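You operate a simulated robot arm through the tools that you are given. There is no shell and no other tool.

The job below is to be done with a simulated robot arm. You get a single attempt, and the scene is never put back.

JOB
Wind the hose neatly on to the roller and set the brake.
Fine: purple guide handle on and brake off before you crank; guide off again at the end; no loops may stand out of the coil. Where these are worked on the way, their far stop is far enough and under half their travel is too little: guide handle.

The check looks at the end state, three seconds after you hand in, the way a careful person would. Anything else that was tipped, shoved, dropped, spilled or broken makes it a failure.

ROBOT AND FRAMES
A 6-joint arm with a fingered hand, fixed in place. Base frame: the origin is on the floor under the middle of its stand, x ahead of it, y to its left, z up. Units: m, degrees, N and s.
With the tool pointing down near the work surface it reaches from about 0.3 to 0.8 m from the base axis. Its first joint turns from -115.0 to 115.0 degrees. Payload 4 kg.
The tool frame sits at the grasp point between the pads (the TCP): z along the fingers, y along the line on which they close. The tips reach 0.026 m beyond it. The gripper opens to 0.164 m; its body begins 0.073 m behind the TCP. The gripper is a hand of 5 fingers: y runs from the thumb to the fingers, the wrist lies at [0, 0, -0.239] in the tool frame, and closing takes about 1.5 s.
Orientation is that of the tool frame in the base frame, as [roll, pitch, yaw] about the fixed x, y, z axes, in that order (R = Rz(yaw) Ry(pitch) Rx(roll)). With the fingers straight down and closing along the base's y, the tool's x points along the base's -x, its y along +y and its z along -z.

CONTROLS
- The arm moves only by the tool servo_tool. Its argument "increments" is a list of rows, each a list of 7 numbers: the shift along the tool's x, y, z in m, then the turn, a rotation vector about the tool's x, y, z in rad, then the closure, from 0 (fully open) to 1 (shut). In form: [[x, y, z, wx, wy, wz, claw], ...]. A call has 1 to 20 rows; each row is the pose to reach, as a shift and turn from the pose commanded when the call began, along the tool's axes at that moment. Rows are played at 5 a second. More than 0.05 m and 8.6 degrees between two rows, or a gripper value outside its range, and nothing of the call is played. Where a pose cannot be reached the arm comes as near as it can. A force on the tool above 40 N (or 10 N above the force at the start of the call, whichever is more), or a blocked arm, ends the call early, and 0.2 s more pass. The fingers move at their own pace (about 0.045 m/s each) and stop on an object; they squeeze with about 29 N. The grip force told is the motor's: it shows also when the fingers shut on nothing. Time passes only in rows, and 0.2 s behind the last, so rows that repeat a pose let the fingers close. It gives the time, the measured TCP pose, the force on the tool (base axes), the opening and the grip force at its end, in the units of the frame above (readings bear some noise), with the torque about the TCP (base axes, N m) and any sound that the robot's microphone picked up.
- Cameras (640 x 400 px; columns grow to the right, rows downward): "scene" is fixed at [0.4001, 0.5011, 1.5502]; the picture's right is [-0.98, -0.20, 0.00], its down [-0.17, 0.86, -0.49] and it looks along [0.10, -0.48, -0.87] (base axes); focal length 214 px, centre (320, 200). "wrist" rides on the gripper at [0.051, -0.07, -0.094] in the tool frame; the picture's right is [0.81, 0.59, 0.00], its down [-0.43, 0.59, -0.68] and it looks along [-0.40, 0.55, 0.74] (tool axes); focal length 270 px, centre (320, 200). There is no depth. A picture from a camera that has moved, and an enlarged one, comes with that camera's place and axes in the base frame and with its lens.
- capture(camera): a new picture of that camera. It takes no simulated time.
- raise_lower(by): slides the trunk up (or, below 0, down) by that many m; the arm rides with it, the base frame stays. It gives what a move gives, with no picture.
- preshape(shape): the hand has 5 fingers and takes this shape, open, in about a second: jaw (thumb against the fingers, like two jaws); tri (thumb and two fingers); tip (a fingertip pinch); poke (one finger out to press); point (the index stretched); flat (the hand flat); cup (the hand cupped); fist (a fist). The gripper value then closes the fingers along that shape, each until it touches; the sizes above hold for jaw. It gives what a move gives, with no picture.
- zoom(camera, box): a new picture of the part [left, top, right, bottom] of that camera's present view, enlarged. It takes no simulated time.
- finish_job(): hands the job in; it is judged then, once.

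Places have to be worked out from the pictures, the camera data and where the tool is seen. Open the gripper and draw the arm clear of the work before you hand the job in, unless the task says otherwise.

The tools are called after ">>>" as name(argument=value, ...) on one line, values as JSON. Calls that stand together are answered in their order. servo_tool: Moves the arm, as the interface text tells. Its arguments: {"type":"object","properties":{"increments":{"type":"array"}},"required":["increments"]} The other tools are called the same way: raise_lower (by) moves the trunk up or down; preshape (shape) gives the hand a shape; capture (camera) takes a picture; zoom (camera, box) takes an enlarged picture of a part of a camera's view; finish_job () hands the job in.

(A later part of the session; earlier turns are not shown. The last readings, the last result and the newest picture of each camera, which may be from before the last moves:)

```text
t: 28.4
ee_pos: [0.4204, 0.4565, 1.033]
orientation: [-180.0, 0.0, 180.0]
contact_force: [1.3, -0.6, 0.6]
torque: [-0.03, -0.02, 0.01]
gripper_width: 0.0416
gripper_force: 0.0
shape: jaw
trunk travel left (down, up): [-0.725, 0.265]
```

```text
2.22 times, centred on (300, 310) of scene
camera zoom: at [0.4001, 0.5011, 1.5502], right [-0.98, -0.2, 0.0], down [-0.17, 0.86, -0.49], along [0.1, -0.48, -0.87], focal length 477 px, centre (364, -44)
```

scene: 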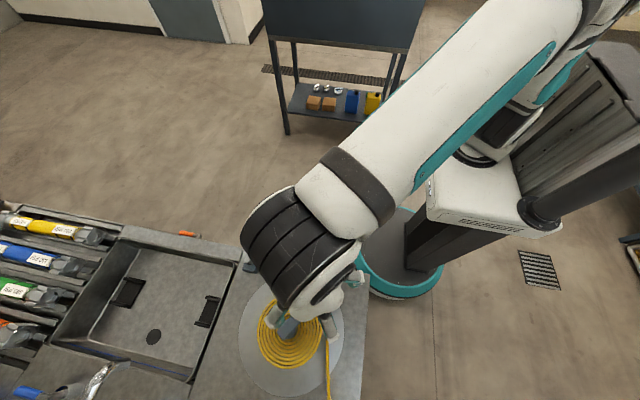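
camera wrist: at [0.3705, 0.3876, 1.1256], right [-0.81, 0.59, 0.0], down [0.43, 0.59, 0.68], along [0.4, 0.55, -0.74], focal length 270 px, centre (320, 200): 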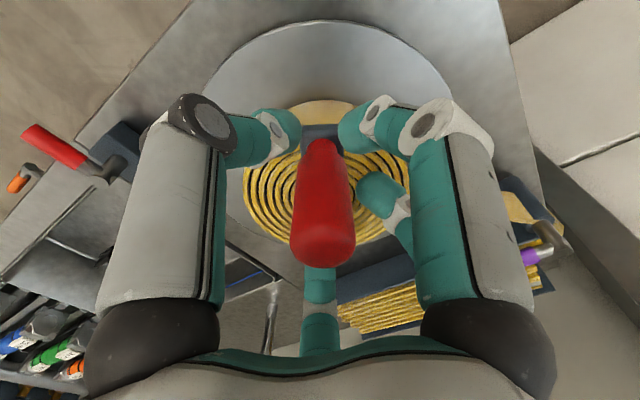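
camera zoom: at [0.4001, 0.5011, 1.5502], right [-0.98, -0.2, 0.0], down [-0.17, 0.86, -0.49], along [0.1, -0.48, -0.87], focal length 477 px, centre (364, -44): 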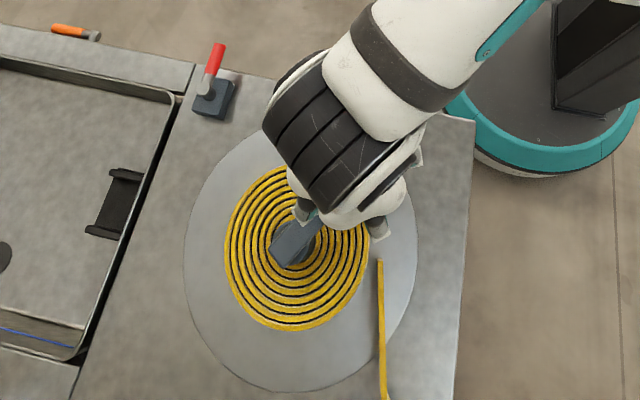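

The knob is caged (opening 42 mm). I'll close a bit more and test the crank with a small counter-clockwise (seen from above) push to learn whether the brake holds.

>>> servo_tool(increments=[[0, 0, 0, 0, 0, 0, 0.82], [0, 0, 0, 0, 0, 0, 0.82], [-0.0042, -0.0027, 0, 0, 0, 0, 0.82], [-0.0085, -0.0053, 0, 0, 0, 0, 0.82], [-0.011, -0.007, 0, 0, 0, 0, 0.82]])

>>> capture(camera="wrist")

```text
t: 29.6
ee_pos: [0.431, 0.4499, 1.0333]
orientation: [180.0, 0.0, -180.0]
contact_force: [-6.3, 4.9, 3.7]
torque: [0.13, 0.17, 0.0]
gripper_width: 0.0305
gripper_force: 0.0
shape: jaw
trunk travel left (down, up): [-0.725, 0.265]
```

```text
taken
camera wrist: at [0.3801, 0.3809, 1.1261], right [-0.81, 0.59, 0.0], down [0.43, 0.59, 0.68], along [0.4, 0.55, -0.74], focal length 270 px, centre (320, 200)
```

wrist: 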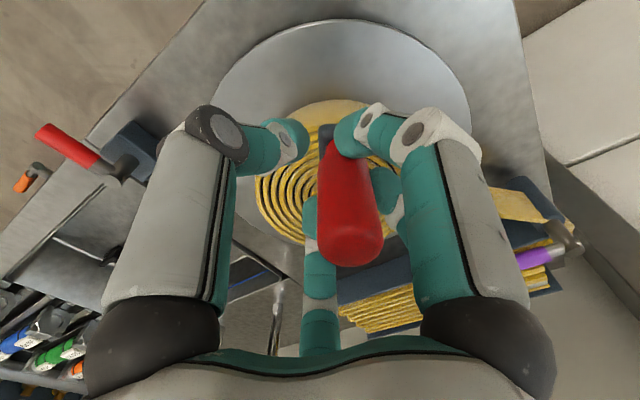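

The knob lagged behind the hand while the force rose to ~8 N, suggesting it is held. I'll compare the crank arm's place in the scene view.

>>> zoom(camera="scene", box=[220, 220, 380, 400])

>>> zoom(camera="wrist", box=[240, 90, 460, 280])

```text
2.22 times, centred on (300, 310) of scene
camera zoom: at [0.4001, 0.5011, 1.5502], right [-0.98, -0.2, 0.0], down [-0.17, 0.86, -0.49], along [0.1, -0.48, -0.87], focal length 477 px, centre (364, -44)
```

zoom: 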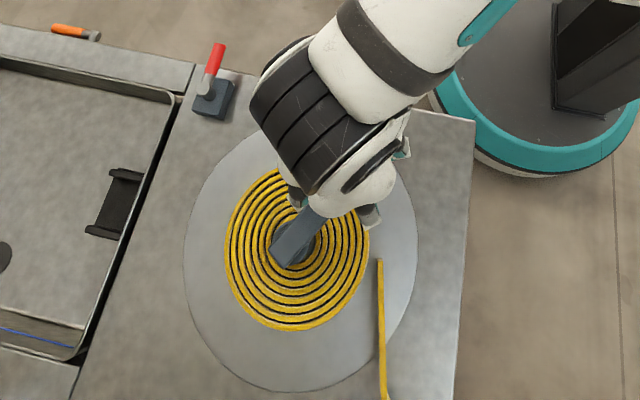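

```text
2.11 times, centred on (350, 185) of wrist
camera zoom: at [0.3801, 0.3809, 1.1261], right [-0.81, 0.59, 0.0], down [0.43, 0.59, 0.68], along [0.4, 0.55, -0.74], focal length 569 px, centre (257, 232)
```

zoom: 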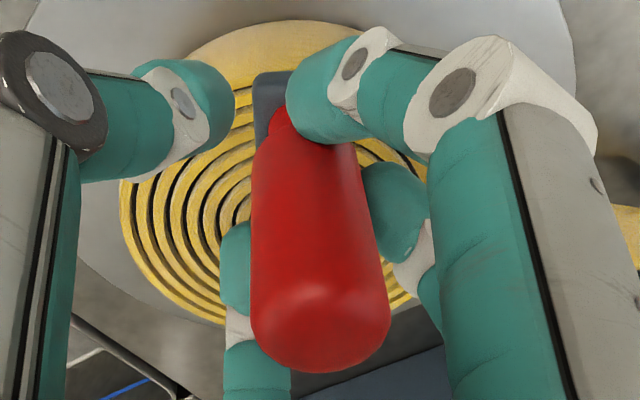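

The crank arm did not budge at 8 N while the brake is as found, so the brake appears to be on. I'll unload the knob, open, lift clear, and go to the brake lever with shut fingers.

>>> servo_tool(increments=[[0.006, 0.004, 0, 0, 0, 0, 0.6], [0.011, 0.007, 0, 0, 0, 0, 0.2], [0.011, 0.007, 0, 0, 0, 0, 0], [0.011, 0.007, 0, 0, 0, 0, 0], [0.011, 0.007, 0, 0, 0, 0, 0], [0.011, 0.007, -0.03, 0, 0, 0, 0], [0.011, 0.007, -0.065, 0, 0, 0, 0], [0.011, 0.007, -0.1, 0, 0, 0, 0], [-0.02, -0.02, -0.12, 0, 0, 0, 0.4], [-0.05, -0.05, -0.12, 0, 0, 0, 0.8], [-0.085, -0.08, -0.12, 0, 0, 0, 1], [-0.12, -0.1, -0.11, 0, 0, 0, 1], [-0.14, -0.105, -0.09, 0, 0, 0, 1], [-0.14, -0.105, -0.07, 0, 0, 0, 1], [-0.14, -0.105, -0.07, 0, 0, 0, 1], [-0.14, -0.105, -0.07, 0, 0, 0, 1]])

>>> capture(camera="wrist")

>>> zoom(camera="scene", box=[180, 200, 380, 400])

```text
t: 33.0
ee_pos: [0.5712, 0.3446, 1.1015]
orientation: [-180.0, 0.0, 180.0]
contact_force: [-0.8, -0.7, -0.2]
torque: [0.0, 0.01, 0.04]
gripper_width: 0.0065
gripper_force: 0.1
shape: jaw
trunk travel left (down, up): [-0.725, 0.265]
```

```text
taken
camera wrist: at [0.5214, 0.2749, 1.1957], right [-0.81, 0.59, 0.0], down [0.43, 0.59, 0.68], along [0.4, 0.55, -0.74], focal length 270 px, centre (320, 200)
```

wrist: 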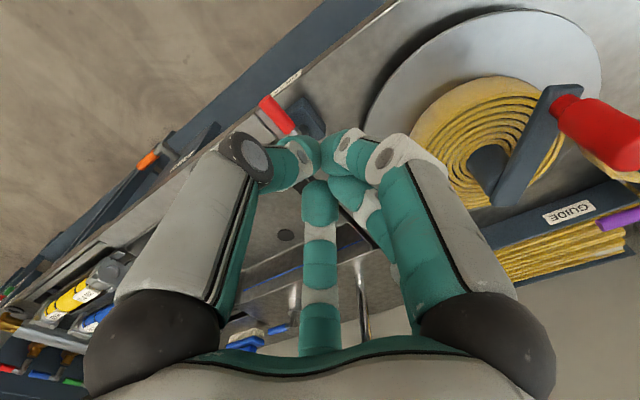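

```text
2.00 times, centred on (280, 300) of scene
camera zoom: at [0.4001, 0.5011, 1.5502], right [-0.98, -0.2, 0.0], down [-0.17, 0.86, -0.49], along [0.1, -0.48, -0.87], focal length 429 px, centre (400, 0)
```

zoom: 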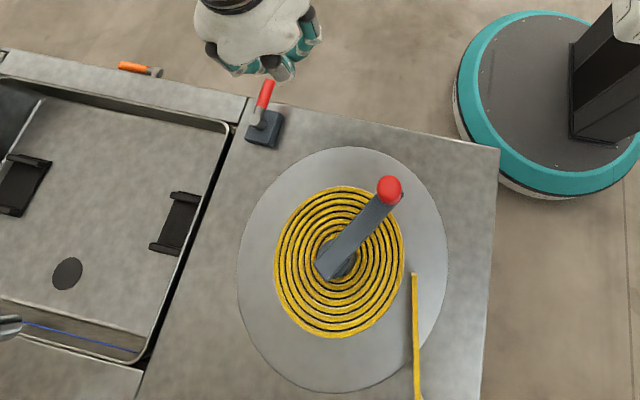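

Fingers are beside the brake lever on its -x side. Lowering to its height (TCP 0.936) clear of it, fingers shut.

>>> servo_tool(increments=[[0, 0, 0.04, 0, 0, 0, 1], [0, 0, 0.08, 0, 0, 0, 1], [0, 0, 0.12, 0, 0, 0, 1], [0, 0, 0.15, 0, 0, 0, 1], [0, 0, 0.165, 0, 0, 0, 1]])

>>> capture(camera="wrist")

>>> zoom(camera="scene", box=[200, 220, 300, 290])

```text
t: 34.2
ee_pos: [0.5711, 0.3441, 0.937]
orientation: [-179.9, 0.0, 179.9]
contact_force: [0.2, -0.3, -0.2]
torque: [0.03, 0.01, 0.01]
gripper_width: 0.0
gripper_force: 28.6
shape: jaw
trunk travel left (down, up): [-0.725, 0.265]
```

```text
taken
camera wrist: at [0.5217, 0.2744, 1.0301], right [-0.81, 0.59, 0.0], down [0.43, 0.6, 0.68], along [0.4, 0.55, -0.74], focal length 270 px, centre (320, 200)
```

wrist: 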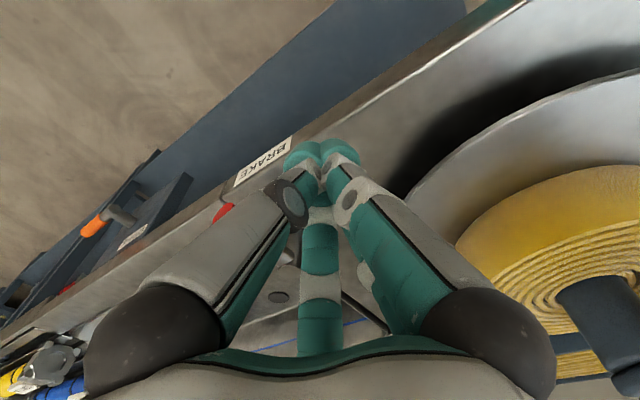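

```text
5.71 times, centred on (250, 255) of scene
camera zoom: at [0.4001, 0.5011, 1.5502], right [-0.98, -0.2, 0.0], down [-0.17, 0.86, -0.49], along [0.1, -0.48, -0.87], focal length 1226 px, centre (720, -114)
```

zoom: 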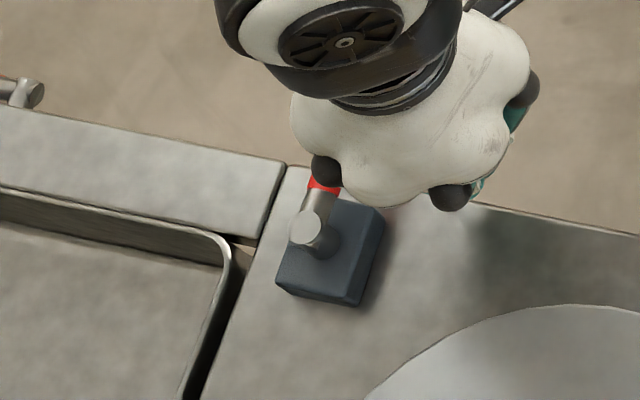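

At height and clear. Pushing gently toward +x in small steps.

>>> servo_tool(increments=[[-0.01, 0, 0, 0, 0, 0, 1], [-0.018, 0, 0, 0, 0, 0, 1], [-0.024, 0, 0, 0, 0, 0, 1], [-0.03, 0, 0, 0, 0, 0, 1], [-0.034, 0, 0, 0, 0, 0, 1]])

>>> zoom(camera="scene", box=[200, 220, 300, 290])

```text
t: 35.4
ee_pos: [0.6059, 0.3446, 0.9367]
orientation: [-180.0, 0.1, 179.9]
contact_force: [-0.3, 0.2, 0.4]
torque: [-0.02, -0.01, 0.02]
gripper_width: 0.0
gripper_force: 28.5
shape: jaw
trunk travel left (down, up): [-0.725, 0.265]
```

```text
5.71 times, centred on (250, 255) of scene
camera zoom: at [0.4001, 0.5011, 1.5502], right [-0.98, -0.2, 0.0], down [-0.17, 0.86, -0.49], along [0.1, -0.48, -0.87], focal length 1226 px, centre (720, -114)
```

zoom: 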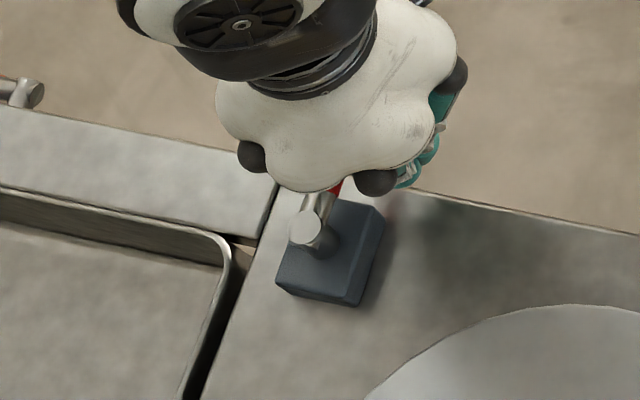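

No contact yet. Continuing a few millimetres at a time.

>>> servo_tool(increments=[[-0.004, 0, 0, 0, 0, 0, 1], [-0.008, 0, 0, 0, 0, 0, 1], [-0.012, 0, 0, 0, 0, 0, 1]])

>>> zoom(camera="scene", box=[200, 220, 300, 290])

>>> capture(camera="wrist")

```text
t: 36.2
ee_pos: [0.6177, 0.3452, 0.9368]
orientation: [180.0, 0.1, 179.9]
contact_force: [-1.1, -1.2, 0.0]
torque: [-0.06, 0.01, 0.01]
gripper_width: 0.0
gripper_force: 28.9
shape: jaw
trunk travel left (down, up): [-0.725, 0.265]
```

```text
5.71 times, centred on (250, 255) of scene
camera zoom: at [0.4001, 0.5011, 1.5502], right [-0.98, -0.2, 0.0], down [-0.17, 0.86, -0.49], along [0.1, -0.48, -0.87], focal length 1226 px, centre (720, -114)
```

zoom: 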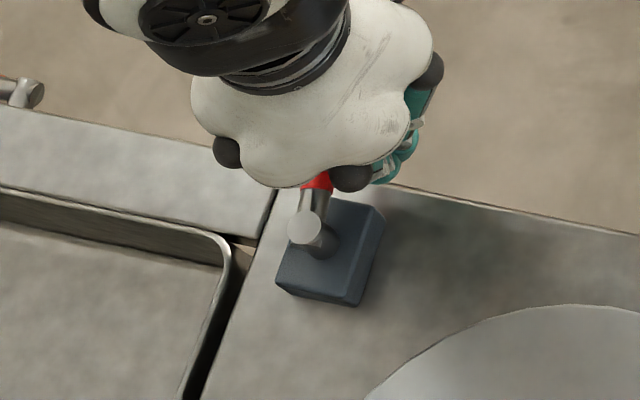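

```text
taken
camera wrist: at [0.5673, 0.2751, 1.0307], right [-0.81, 0.59, 0.0], down [0.43, 0.6, 0.68], along [0.4, 0.55, -0.74], focal length 270 px, centre (320, 200)
```

wrist: 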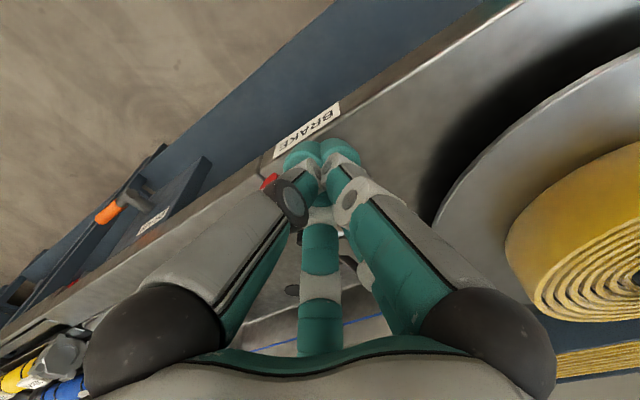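

The brake lever has begun to turn toward +x at ~1.5 N. Following its arc about the pivot.

>>> servo_tool(increments=[[-0.008, -0.005, 0, 0, 0, 0, 1], [-0.0153, -0.0082, 0, 0, 0, 0, 1], [-0.023, -0.008, 0, 0, 0, 0, 1], [-0.0303, -0.0071, 0, 0, 0, 0, 1]])

>>> zoom(camera="scene", box=[200, 220, 300, 290])

>>> capture(camera="wrist")

```text
t: 37.2
ee_pos: [0.6471, 0.3358, 0.9378]
orientation: [180.0, 0.0, 180.0]
contact_force: [-0.8, -1.1, 0.0]
torque: [0.01, 0.03, 0.01]
gripper_width: 0.0
gripper_force: 28.7
shape: jaw
trunk travel left (down, up): [-0.725, 0.265]
```

```text
5.71 times, centred on (250, 255) of scene
camera zoom: at [0.4001, 0.5011, 1.5502], right [-0.98, -0.2, 0.0], down [-0.17, 0.86, -0.49], along [0.1, -0.48, -0.87], focal length 1226 px, centre (720, -114)
```

zoom: 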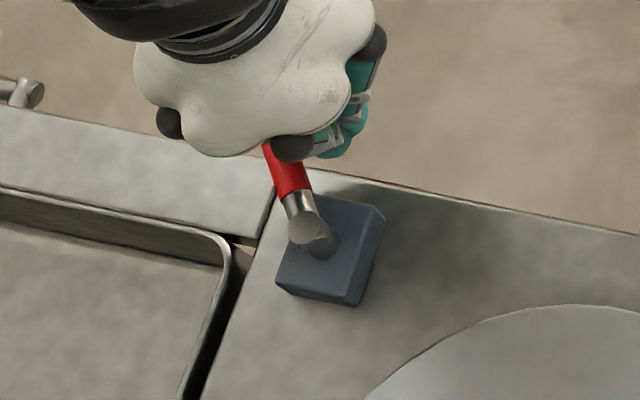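

```text
taken
camera wrist: at [0.5977, 0.2674, 1.0308], right [-0.81, 0.59, 0.0], down [0.43, 0.59, 0.68], along [0.4, 0.55, -0.74], focal length 270 px, centre (320, 200)
```

wrist: 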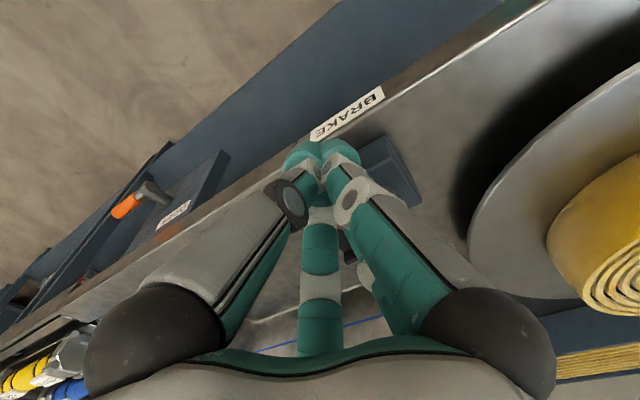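

The brake lever turns freely toward +x (~40° now). Continuing along the arc until its stop.

>>> servo_tool(increments=[[-0.0075, 0.002, 0, 0, 0, 0, 1], [-0.0143, 0.0048, 0, 0, 0, 0, 1], [-0.021, 0.009, 0, 0, 0, 0, 1], [-0.0268, 0.0132, 0, 0, 0, 0, 1], [-0.032, 0.0185, 0, 0, 0, 0, 1], [-0.0367, 0.0245, 0, 0, 0, 0, 1]])

>>> zoom(camera="scene", box=[200, 220, 300, 290])

>>> capture(camera="wrist")

```text
t: 38.6
ee_pos: [0.6839, 0.3623, 0.9373]
orientation: [179.9, 0.0, 179.9]
contact_force: [0.6, -1.2, -0.1]
torque: [0.0, 0.0, 0.02]
gripper_width: 0.0
gripper_force: 29.3
shape: jaw
trunk travel left (down, up): [-0.725, 0.265]
```

```text
5.71 times, centred on (250, 255) of scene
camera zoom: at [0.4001, 0.5011, 1.5502], right [-0.98, -0.2, 0.0], down [-0.17, 0.86, -0.49], along [0.1, -0.48, -0.87], focal length 1226 px, centre (720, -114)
```

zoom: 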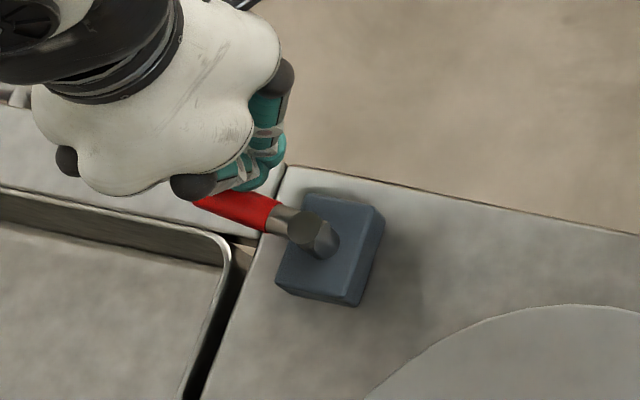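

```text
taken
camera wrist: at [0.6342, 0.2922, 1.0303], right [-0.81, 0.59, 0.0], down [0.43, 0.59, 0.68], along [0.4, 0.55, -0.74], focal length 270 px, centre (320, 200)
```

wrist: 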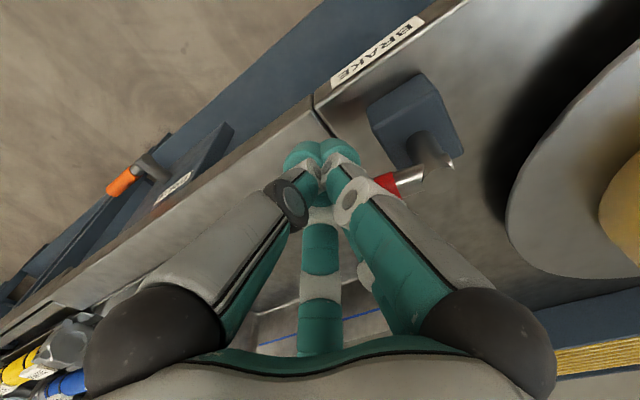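

The lever is near +x, no stop felt yet. Pressing on in small steps until the stop.

>>> servo_tool(increments=[[-0.002, 0.004, 0, 0, 0, 0, 1], [-0.0035, 0.007, 0, 0, 0, 0, 1], [-0.005, 0.01, 0, 0, 0, 0, 1], [-0.0055, 0.013, 0, 0, 0, 0, 1]])

>>> zoom(camera="scene", box=[200, 220, 300, 290])

```text
t: 39.6
ee_pos: [0.6897, 0.3725, 0.9369]
orientation: [-179.9, -0.1, 179.9]
contact_force: [-3.3, -15.1, 2.5]
torque: [-0.2, 0.05, 0.08]
gripper_width: 0.0001
gripper_force: 28.8
shape: jaw
trunk travel left (down, up): [-0.725, 0.265]
```

```text
5.71 times, centred on (250, 255) of scene
camera zoom: at [0.4001, 0.5011, 1.5502], right [-0.98, -0.2, 0.0], down [-0.17, 0.86, -0.49], along [0.1, -0.48, -0.87], focal length 1226 px, centre (720, -114)
```

zoom: 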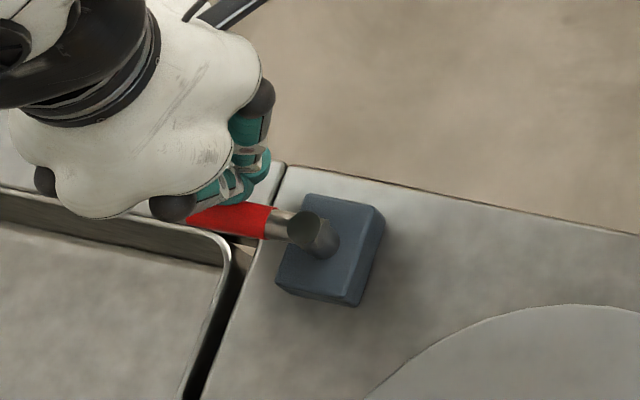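

15 N at about 90°: the brake's other stop. I'll back off, rise and return over the crank knob with the hand open.

>>> servo_tool(increments=[[0.0, -0.02, -0.005, 0, 0, 0, 1], [0.0, -0.025, -0.045, 0, 0, 0, 1], [0.0, -0.025, -0.09, 0, 0, 0, 1], [0.0, -0.025, -0.135, 0, 0, 0, 1], [0.0, -0.025, -0.175, 0, 0, 0, 1], [0.015, -0.02, -0.215, 0, 0, 0, 0.9], [0.06, -0.01, -0.22, 0, 0, 0, 0.7], [0.1, 0.005, -0.22, 0, 0, 0, 0.4], [0.145, 0.02, -0.22, 0, 0, 0, 0.2], [0.185, 0.035, -0.22, 0, 0, 0, 0], [0.23, 0.055, -0.22, 0, 0, 0, 0], [0.268, 0.08, -0.22, 0, 0, 0, 0], [0.268, 0.08, -0.22, 0, 0, 0, 0], [0.268, 0.08, -0.22, 0, 0, 0, 0]])

>>> capture(camera="wrist")

>>> capture(camera="scene")

```text
t: 42.6
ee_pos: [0.4212, 0.4548, 1.1591]
orientation: [-180.0, 0.1, 180.0]
contact_force: [-0.9, -0.8, 0.3]
torque: [0.0, -0.01, -0.02]
gripper_width: 0.146
gripper_force: 0.2
shape: jaw
out of reach, approached as far as the arm can: row 5, 6
trunk travel left (down, up): [-0.725, 0.265]
```

```text
taken
camera wrist: at [0.3709, 0.3854, 1.2516], right [-0.81, 0.59, 0.0], down [0.43, 0.59, 0.68], along [0.4, 0.55, -0.74], focal length 270 px, centre (320, 200)
```

wrist: 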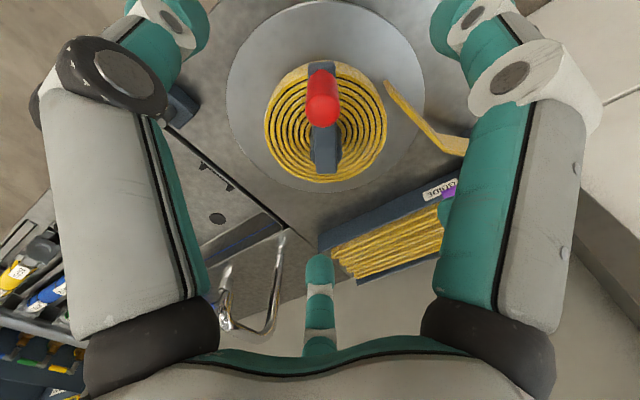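

```text
taken
```

scene: 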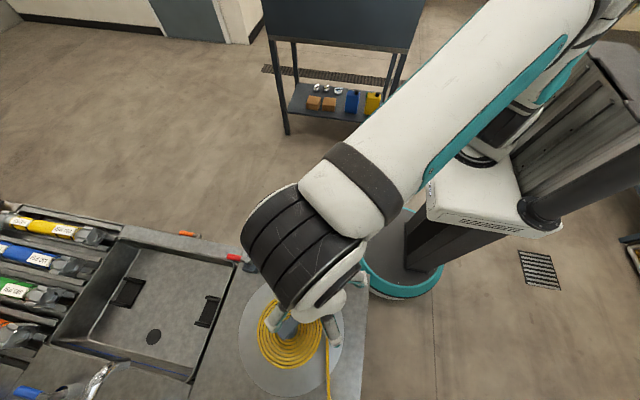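

Brake lever now points to +x at its stop. The far side of the crank circle (≈0.81 m from the base) is beyond straight-down reach, so I'll tilt the hand ~15° outward here in free air above the knob.

>>> servo_tool(increments=[[0, 0, 0, -0.049, -0.0433, 0, 0], [0, 0, 0, -0.098, -0.0866, 0, 0], [0, 0, 0, -0.147, -0.13, 0, 0], [0, 0, 0, -0.1965, -0.1732, 0, 0], [0, 0, 0, -0.1965, -0.1732, 0, 0]])

>>> capture(camera="wrist")

```text
t: 43.8
ee_pos: [0.4218, 0.4557, 1.158]
orientation: [168.7, 9.8, 179.0]
contact_force: [0.3, -0.3, 0.3]
torque: [0.02, 0.0, 0.02]
gripper_width: 0.1638
gripper_force: 0.0
shape: jaw
trunk travel left (down, up): [-0.725, 0.265]
```

```text
taken
camera wrist: at [0.3574, 0.3696, 1.2251], right [-0.81, 0.59, -0.02], down [0.3, 0.44, 0.84], along [0.51, 0.67, -0.54], focal length 270 px, centre (320, 200)
```

wrist: 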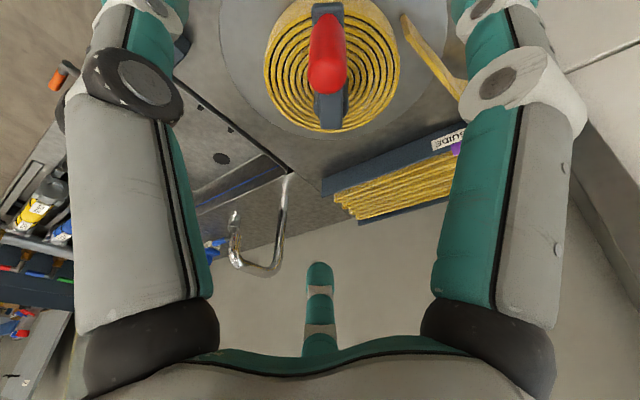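

Tilt done. Descending vertically over the knob to TCP z≈1.034.

>>> servo_tool(increments=[[0.006, -0.0068, 0.0338, 0, 0, 0, 0], [0.012, -0.0136, 0.0676, 0, 0, 0, 0], [0.017, -0.0194, 0.0966, 0, 0, 0, 0], [0.0212, -0.0241, 0.1198, 0, 0, 0, 0], [0.0212, -0.0241, 0.1198, 0, 0, 0, 0.3], [0.0212, -0.0241, 0.1198, 0, 0, 0, 0.6], [0.0212, -0.0241, 0.1198, 0, 0, 0, 0.8], [0.0212, -0.0241, 0.1198, 0, 0, 0, 0.8], [0.0212, -0.0241, 0.1198, 0, 0, 0, 0.8], [0.0212, -0.0241, 0.1198, 0, 0, 0, 0.8], [0.0212, -0.0241, 0.1198, 0, 0, 0, 0.8]])

>>> capture(camera="wrist")

>>> zoom(camera="scene", box=[220, 220, 380, 400])

```text
t: 46.2
ee_pos: [0.4209, 0.4544, 1.0332]
orientation: [168.6, 9.9, 179.0]
contact_force: [-0.7, -0.2, 0.1]
torque: [0.03, 0.0, -0.02]
gripper_width: 0.0331
gripper_force: 0.1
shape: jaw
trunk travel left (down, up): [-0.725, 0.265]
```

```text
taken
camera wrist: at [0.3571, 0.3693, 1.101], right [-0.81, 0.59, -0.02], down [0.3, 0.44, 0.84], along [0.51, 0.67, -0.54], focal length 270 px, centre (320, 200)
```

wrist: 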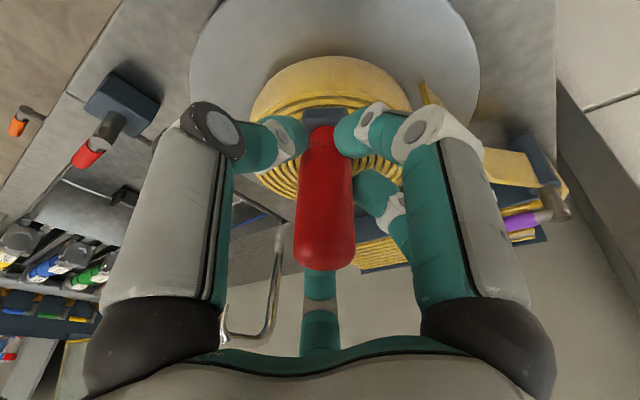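

```text
2.22 times, centred on (300, 310) of scene
camera zoom: at [0.4001, 0.5011, 1.5502], right [-0.98, -0.2, 0.0], down [-0.17, 0.86, -0.49], along [0.1, -0.48, -0.87], focal length 477 px, centre (364, -44)
```

zoom: 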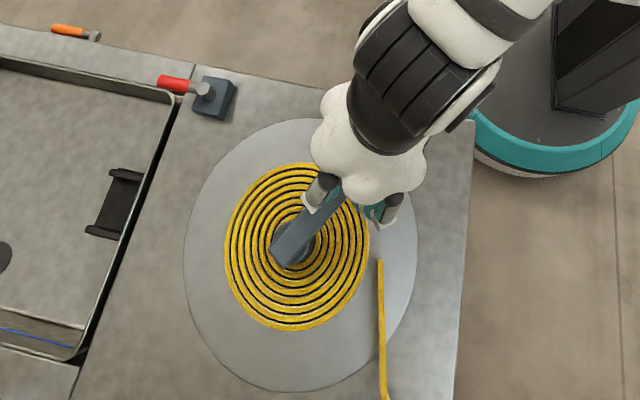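

The knob is caged at opening 33 mm. Now a cautious first ~16° counter-clockwise, guide on, brake lever moved.

>>> servo_tool(increments=[[-0.0058, -0.0034, 0.0003, 0, 0, 0, 0.8], [-0.0117, -0.0064, 0.0008, 0, 0, 0, 0.8], [-0.0179, -0.0089, 0.0014, 0, 0, 0, 0.8], [-0.0241, -0.0111, 0.002, 0, 0, 0, 0.8]])

>>> capture(camera="wrist")

>>> zoom(camera="scene", box=[220, 220, 380, 400])

```text
t: 47.2
ee_pos: [0.4463, 0.4449, 1.0321]
orientation: [168.7, 9.8, 178.9]
contact_force: [-2.6, -2.2, 1.9]
torque: [-0.09, 0.09, 0.03]
gripper_width: 0.0334
gripper_force: 0.1
shape: jaw
trunk travel left (down, up): [-0.725, 0.265]
```

```text
taken
camera wrist: at [0.3816, 0.3581, 1.101], right [-0.81, 0.59, -0.02], down [0.3, 0.45, 0.84], along [0.51, 0.67, -0.54], focal length 270 px, centre (320, 200)
```

wrist: 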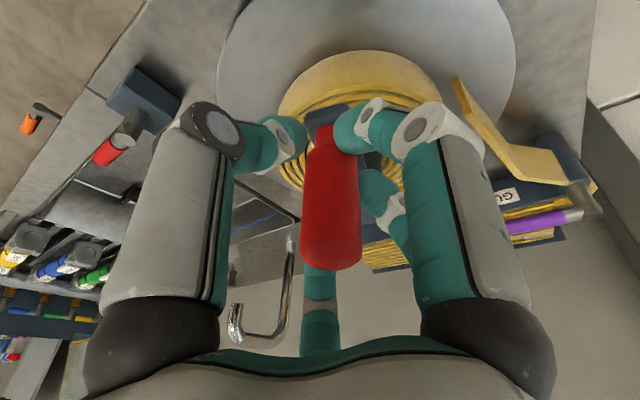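

```text
2.22 times, centred on (300, 310) of scene
camera zoom: at [0.4001, 0.5011, 1.5502], right [-0.98, -0.2, 0.0], down [-0.17, 0.86, -0.49], along [0.1, -0.48, -0.87], focal length 477 px, centre (364, -44)
```

zoom: 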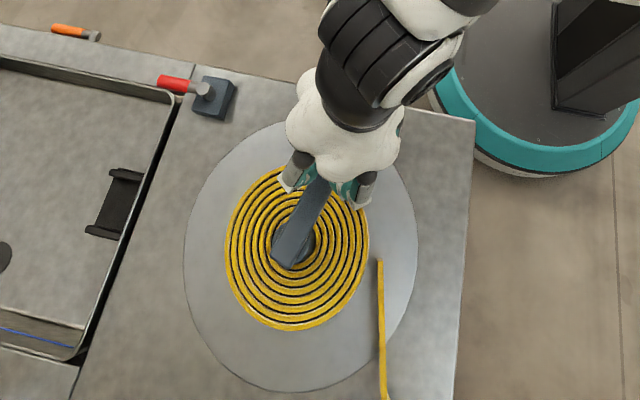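

The crank follows with only ~3 N: the brake is off. Continuing along the circle in small steps and checking.

>>> servo_tool(increments=[[-0.01295, -0.003, 0.0017, 0, 0, 0, 0.8], [-0.0261, -0.0042, 0.0038, 0, 0, 0, 0.8], [-0.0392, -0.0035, 0.0062, 0, 0, 0, 0.8], [-0.052, -0.0011, 0.009, 0, 0, 0, 0.8], [-0.0643, 0.0031, 0.012, 0, 0, 0, 0.8], [-0.0758, 0.0091, 0.0152, 0, 0, 0, 0.8]])

>>> capture(camera="wrist")

>>> zoom(camera="scene", box=[220, 220, 380, 400])

```text
t: 48.6
ee_pos: [0.5205, 0.4533, 1.0374]
orientation: [168.5, 9.9, 179.0]
contact_force: [-24.3, -15.7, 23.8]
torque: [-1.07, 2.21, 0.38]
gripper_width: 0.047
gripper_force: 0.1
shape: jaw
trunk travel left (down, up): [-0.725, 0.265]
```

```text
taken
camera wrist: at [0.4552, 0.3666, 1.1042], right [-0.81, 0.59, -0.02], down [0.3, 0.44, 0.84], along [0.51, 0.67, -0.53], focal length 270 px, centre (320, 200)
```

wrist: 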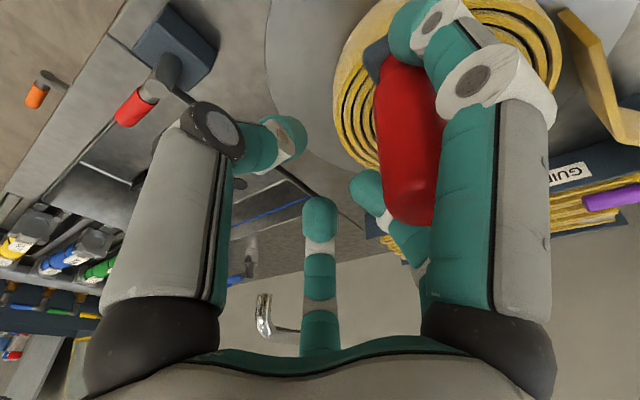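

```text
2.22 times, centred on (300, 310) of scene
camera zoom: at [0.4001, 0.5011, 1.5502], right [-0.98, -0.2, 0.0], down [-0.17, 0.86, -0.49], along [0.1, -0.48, -0.87], focal length 477 px, centre (364, -44)
```

zoom: 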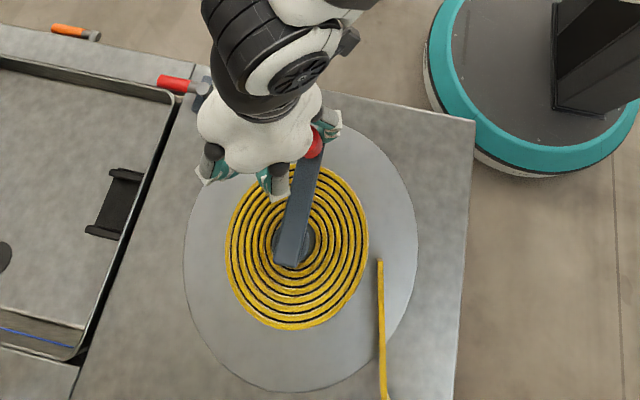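

The force jumped to ~25 N sideways plus 24 N up and the knob slid out between two fingers (opening forced to 47 mm). I'll back the hand toward the knob to unload it, then open.

>>> servo_tool(increments=[[0.018, -0.0022, -0.0036, 0, 0, 0, 0.7], [0.036, -0.0044, -0.0072, 0, 0, 0, 0.5], [0.0531, -0.0066, -0.0107, 0, 0, 0, 0.3], [0.0531, -0.0066, -0.0107, 0, 0, 0, 0], [0.0531, -0.0066, -0.0107, 0, 0, 0, 0], [0.0531, -0.0066, -0.0107, 0, 0, 0, 0]])

>>> capture(camera="wrist")

>>> zoom(camera="scene", box=[220, 220, 380, 400])

```text
t: 50.0
ee_pos: [0.4701, 0.4477, 1.0314]
orientation: [168.6, 9.8, 179.0]
contact_force: [0.4, 0.4, 0.4]
torque: [-0.01, 0.01, -0.03]
gripper_width: 0.161
gripper_force: 0.1
shape: jaw
trunk travel left (down, up): [-0.725, 0.265]
```

```text
taken
camera wrist: at [0.4051, 0.3618, 1.1004], right [-0.81, 0.59, -0.02], down [0.3, 0.44, 0.84], along [0.51, 0.67, -0.54], focal length 270 px, centre (320, 200)
```

wrist: 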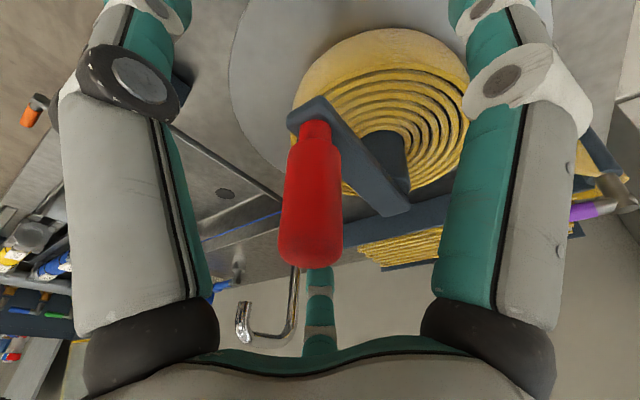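

```text
2.22 times, centred on (300, 310) of scene
camera zoom: at [0.4001, 0.5011, 1.5502], right [-0.98, -0.2, 0.0], down [-0.17, 0.86, -0.49], along [0.1, -0.48, -0.87], focal length 477 px, centre (364, -44)
```

zoom: 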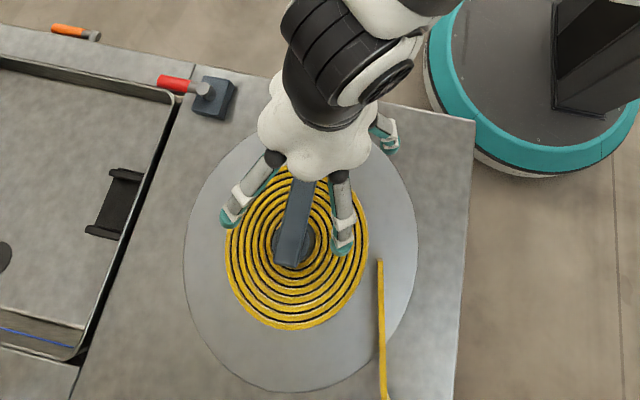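

Unloaded; the knob is now at about (0.473, 0.446), i.e. the crank turned ~33° and then resisted, while the push pointed right at a gap between two fingers. I'll take a full, firm grip this time and push again in short steps.

>>> servo_tool(increments=[[-0.003, -0.002, 0, 0, 0, 0, 0.4], [-0.003, -0.002, 0, 0, 0, 0, 0.8], [-0.003, -0.002, 0, 0, 0, 0, 1], [-0.003, -0.002, 0, 0, 0, 0, 1], [-0.003, -0.002, 0, 0, 0, 0, 1], [-0.003, -0.002, 0, 0, 0, 0, 1], [-0.003, -0.002, 0, 0, 0, 0, 1], [-0.003, -0.002, 0, 0, 0, 0, 1], [-0.003, -0.002, 0, 0, 0, 0, 1]])

>>> capture(camera="wrist")

```text
t: 52.0
ee_pos: [0.4727, 0.4451, 1.032]
orientation: [168.8, 9.8, 179.1]
contact_force: [1.9, 1.0, -3.9]
torque: [-0.13, 0.12, 0.04]
gripper_width: 0.0255
gripper_force: 23.9
shape: jaw
trunk travel left (down, up): [-0.725, 0.265]
```

```text
taken
camera wrist: at [0.4087, 0.3599, 1.1], right [-0.81, 0.59, -0.02], down [0.3, 0.45, 0.84], along [0.51, 0.67, -0.54], focal length 270 px, centre (320, 200)
```

wrist: 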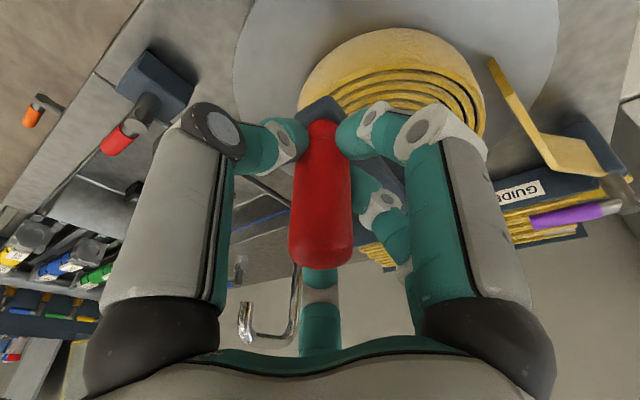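

Firm grip on the knob (25.5 mm, 24 N). Now a 12 mm counter-clockwise push in small rows.

>>> servo_tool(increments=[[-0.0039, 0.0, 0.0007, 0, 0, 0, 1], [-0.0079, 0.0002, 0.0014, 0, 0, 0, 1], [-0.0118, 0.0005, 0.0021, 0, 0, 0, 1]])

>>> capture(camera="wrist")

```text
t: 52.8
ee_pos: [0.479, 0.4466, 1.0331]
orientation: [168.8, 9.7, 179.1]
contact_force: [-30.5, 1.6, -6.0]
torque: [-0.22, 1.2, 0.11]
gripper_width: 0.0248
gripper_force: 28.8
shape: jaw
trunk travel left (down, up): [-0.725, 0.265]
```

```text
taken
camera wrist: at [0.416, 0.3609, 1.1006], right [-0.81, 0.59, -0.02], down [0.3, 0.45, 0.84], along [0.51, 0.67, -0.54], focal length 270 px, centre (320, 200)
```

wrist: 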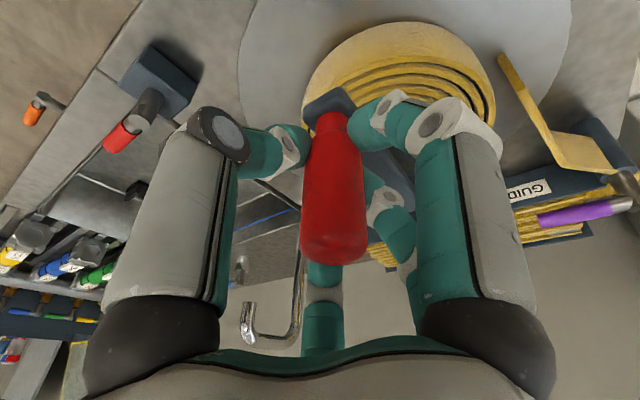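

Force went to 30 N with no further motion: a stop in this sense of rotation, about 33° from where the crank began. I'll relax the push and look carefully at the coil and hose before going on.

>>> servo_tool(increments=[[0.006, -0.0002, -0.001, 0, 0, 0, 1], [0.0118, -0.0005, -0.0021, 0, 0, 0, 1]])

>>> zoom(camera="scene", box=[230, 280, 350, 360])

>>> zoom(camera="scene", box=[250, 320, 370, 400])

>>> zoom(camera="wrist", box=[440, 40, 640, 260])

```text
t: 53.4
ee_pos: [0.4741, 0.4451, 1.0319]
orientation: [168.8, 9.9, 179.0]
contact_force: [0.4, 1.1, -16.1]
torque: [-0.23, 0.35, 0.1]
gripper_width: 0.0247
gripper_force: 29.1
shape: jaw
trunk travel left (down, up): [-0.725, 0.265]
```

```text
5.00 times, centred on (290, 320) of scene
camera zoom: at [0.4001, 0.5011, 1.5502], right [-0.98, -0.2, 0.0], down [-0.17, 0.86, -0.49], along [0.1, -0.48, -0.87], focal length 1072 px, centre (470, -400)
```

zoom: 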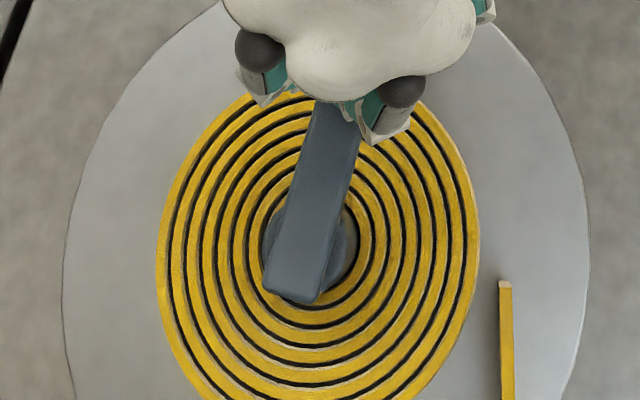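

```text
5.00 times, centred on (310, 360) of scene
camera zoom: at [0.4001, 0.5011, 1.5502], right [-0.98, -0.2, 0.0], down [-0.17, 0.86, -0.49], along [0.1, -0.48, -0.87], focal length 1072 px, centre (370, -600)
```

zoom: 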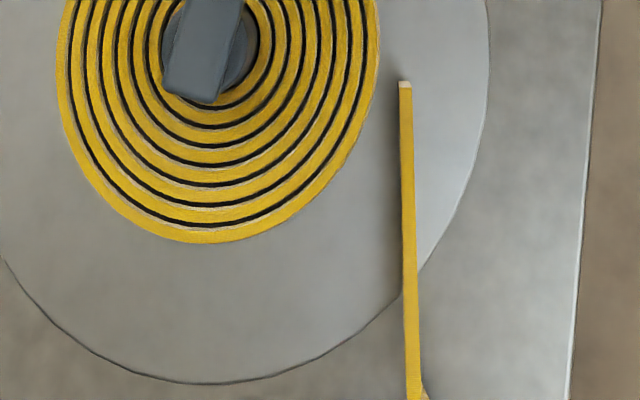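

```text
1.82 times, centred on (540, 150) of wrist
camera zoom: at [0.4093, 0.3605, 1.1003], right [-0.81, 0.59, -0.03], down [0.3, 0.45, 0.84], along [0.51, 0.67, -0.54], focal length 491 px, centre (-80, 291)
```

zoom: 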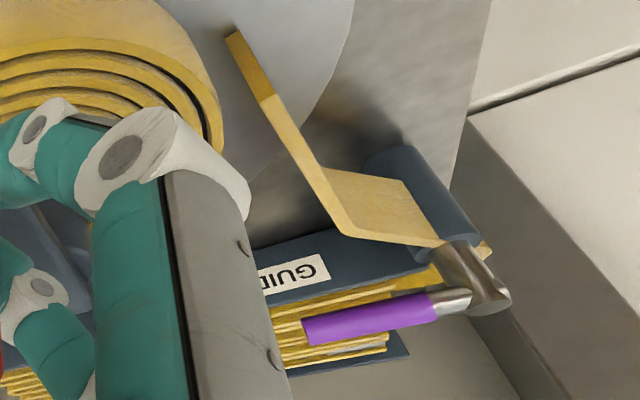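

The coil is unchanged and the loose hose end lies tangent on the -x side. This sense is blocked, so I'll ease the grip to a loose cage and try the other sense gently, watching the hose.

>>> servo_tool(increments=[[0, 0, 0, 0, 0, 0, 0.82], [0, 0, 0, 0, 0, 0, 0.82], [0.0096, 0.0002, -0.0017, 0, 0, 0, 0.82], [0.019, 0.0014, -0.0031, 0, 0, 0, 0.82], [0.0283, 0.0035, -0.0043, 0, 0, 0, 0.82]])

>>> capture(camera="wrist")

>>> zoom(camera="scene", box=[230, 280, 350, 360])

```text
t: 54.6
ee_pos: [0.4434, 0.4477, 1.034]
orientation: [168.6, 9.9, 179.0]
contact_force: [0.9, -2.7, 1.9]
torque: [-0.11, -0.02, 0.04]
gripper_width: 0.03
gripper_force: 0.0
shape: jaw
trunk travel left (down, up): [-0.725, 0.265]
```

```text
taken
camera wrist: at [0.3791, 0.3626, 1.1016], right [-0.81, 0.59, -0.02], down [0.3, 0.44, 0.84], along [0.51, 0.67, -0.54], focal length 270 px, centre (320, 200)
```

wrist: 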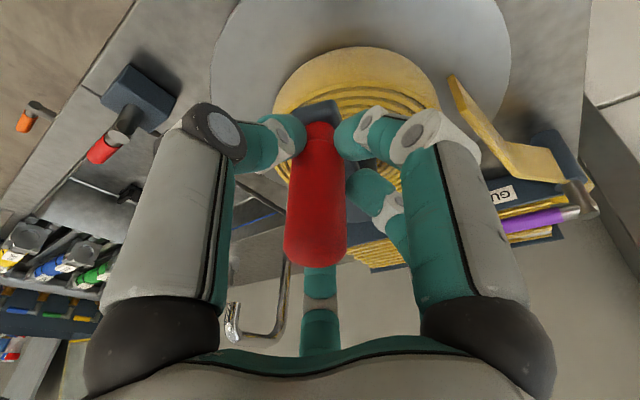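

```text
5.00 times, centred on (290, 320) of scene
camera zoom: at [0.4001, 0.5011, 1.5502], right [-0.98, -0.2, 0.0], down [-0.17, 0.86, -0.49], along [0.1, -0.48, -0.87], focal length 1072 px, centre (470, -400)
```

zoom: 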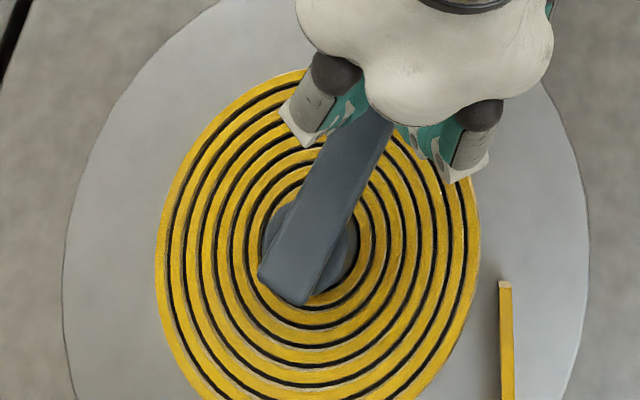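

It turns freely this way (2 N). Going on clockwise a little past the original angle, then checking hose and coil.

>>> servo_tool(increments=[[0.012, 0.0043, -0.0013, 0, 0, 0, 0.82], [0.0233, 0.0102, -0.0021, 0, 0, 0, 0.82], [0.0338, 0.0176, -0.0024, 0, 0, 0, 0.82], [0.0432, 0.0264, -0.0023, 0, 0, 0, 0.82]])

>>> capture(camera="wrist")

>>> zoom(camera="scene", box=[230, 280, 350, 360])

```text
t: 55.6
ee_pos: [0.3996, 0.475, 1.0346]
orientation: [168.7, 9.7, 179.0]
contact_force: [-4.0, -6.7, 2.4]
torque: [-0.2, 0.07, -0.11]
gripper_width: 0.0308
gripper_force: 0.1
shape: jaw
trunk travel left (down, up): [-0.725, 0.265]
```

```text
taken
camera wrist: at [0.335, 0.3882, 1.1018], right [-0.81, 0.59, -0.02], down [0.3, 0.45, 0.84], along [0.51, 0.67, -0.54], focal length 270 px, centre (320, 200)
```

wrist: 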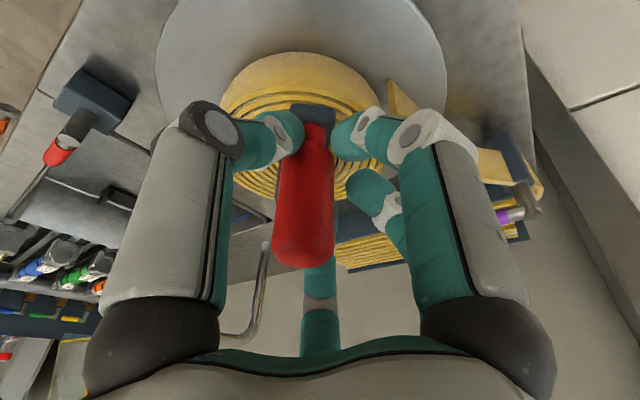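

```text
5.00 times, centred on (290, 320) of scene
camera zoom: at [0.4001, 0.5011, 1.5502], right [-0.98, -0.2, 0.0], down [-0.17, 0.86, -0.49], along [0.1, -0.48, -0.87], focal length 1072 px, centre (470, -400)
```

zoom: 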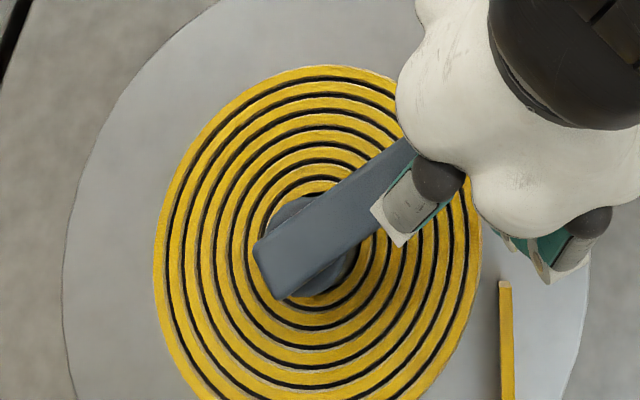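

The crank goes on clockwise freely past its original angle. Continuing to about 173° in small steps and checking the hose again.

>>> servo_tool(increments=[[0.0086, 0.01, 0.0005, 0, 0, 0, 0.82], [0.015, 0.0216, 0.0017, 0, 0, 0, 0.82], [0.0198, 0.0337, 0.0033, 0, 0, 0, 0.82], [0.023, 0.0466, 0.0053, 0, 0, 0, 0.82], [0.0242, 0.0595, 0.0077, 0, 0, 0, 0.82], [0.0238, 0.0725, 0.0104, 0, 0, 0, 0.82]])

>>> capture(camera="wrist")

>>> zoom(camera="scene", box=[200, 260, 400, 400])

```text
t: 57.0
ee_pos: [0.3771, 0.5492, 1.0334]
orientation: [168.5, 9.8, 179.1]
contact_force: [-1.8, -0.8, -0.7]
torque: [-0.03, -0.01, -0.06]
gripper_width: 0.0296
gripper_force: 0.1
shape: jaw
trunk travel left (down, up): [-0.725, 0.265]
```

```text
taken
camera wrist: at [0.3132, 0.4632, 1.1011], right [-0.81, 0.59, -0.02], down [0.3, 0.44, 0.84], along [0.51, 0.67, -0.54], focal length 270 px, centre (320, 200)
```

wrist: 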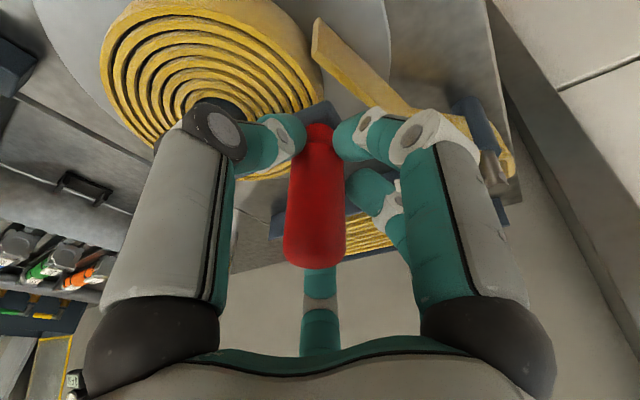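

```text
2.86 times, centred on (300, 330) of scene
camera zoom: at [0.4001, 0.5011, 1.5502], right [-0.98, -0.2, 0.0], down [-0.17, 0.86, -0.49], along [0.1, -0.48, -0.87], focal length 613 px, centre (377, -171)
```

zoom: 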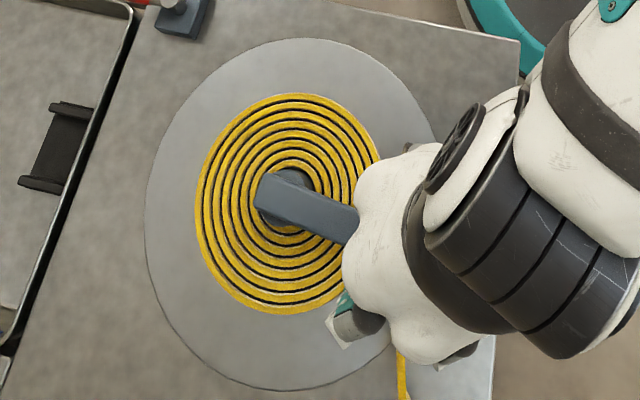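

The coil's edge has grown by about 1–2 mm over this clockwise motion, so clockwise is the winding sense. Continuing around the circle.

>>> servo_tool(increments=[[-0.0024, 0.0127, 0.003, 0, 0, 0, 0.82], [-0.0065, 0.0249, 0.0061, 0, 0, 0, 0.82], [-0.0122, 0.0364, 0.0095, 0, 0, 0, 0.82], [-0.0196, 0.0468, 0.0129, 0, 0, 0, 0.82], [-0.0284, 0.0562, 0.0163, 0, 0, 0, 0.82], [-0.0384, 0.0642, 0.0197, 0, 0, 0, 0.82], [-0.0495, 0.0706, 0.023, 0, 0, 0, 0.82], [-0.0614, 0.0754, 0.026, 0, 0, 0, 0.82], [-0.074, 0.0785, 0.0289, 0, 0, 0, 0.82]])

>>> capture(camera="wrist")

>>> capture(camera="scene")

```text
t: 59.0
ee_pos: [0.455, 0.6293, 1.0337]
orientation: [168.7, 9.8, 179.1]
contact_force: [0.3, -5.2, -0.9]
torque: [-0.11, 0.01, -0.06]
gripper_width: 0.0302
gripper_force: 0.1
shape: jaw
trunk travel left (down, up): [-0.725, 0.265]
```

```text
taken
camera wrist: at [0.3906, 0.5431, 1.1016], right [-0.81, 0.59, -0.02], down [0.3, 0.44, 0.84], along [0.51, 0.67, -0.54], focal length 270 px, centre (320, 200)
```

wrist: 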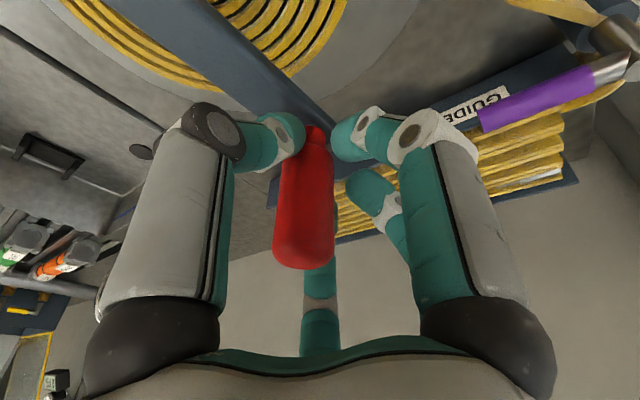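

```text
taken
```

scene: 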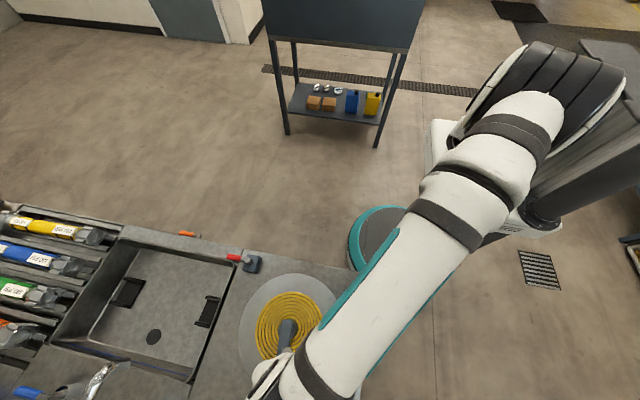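

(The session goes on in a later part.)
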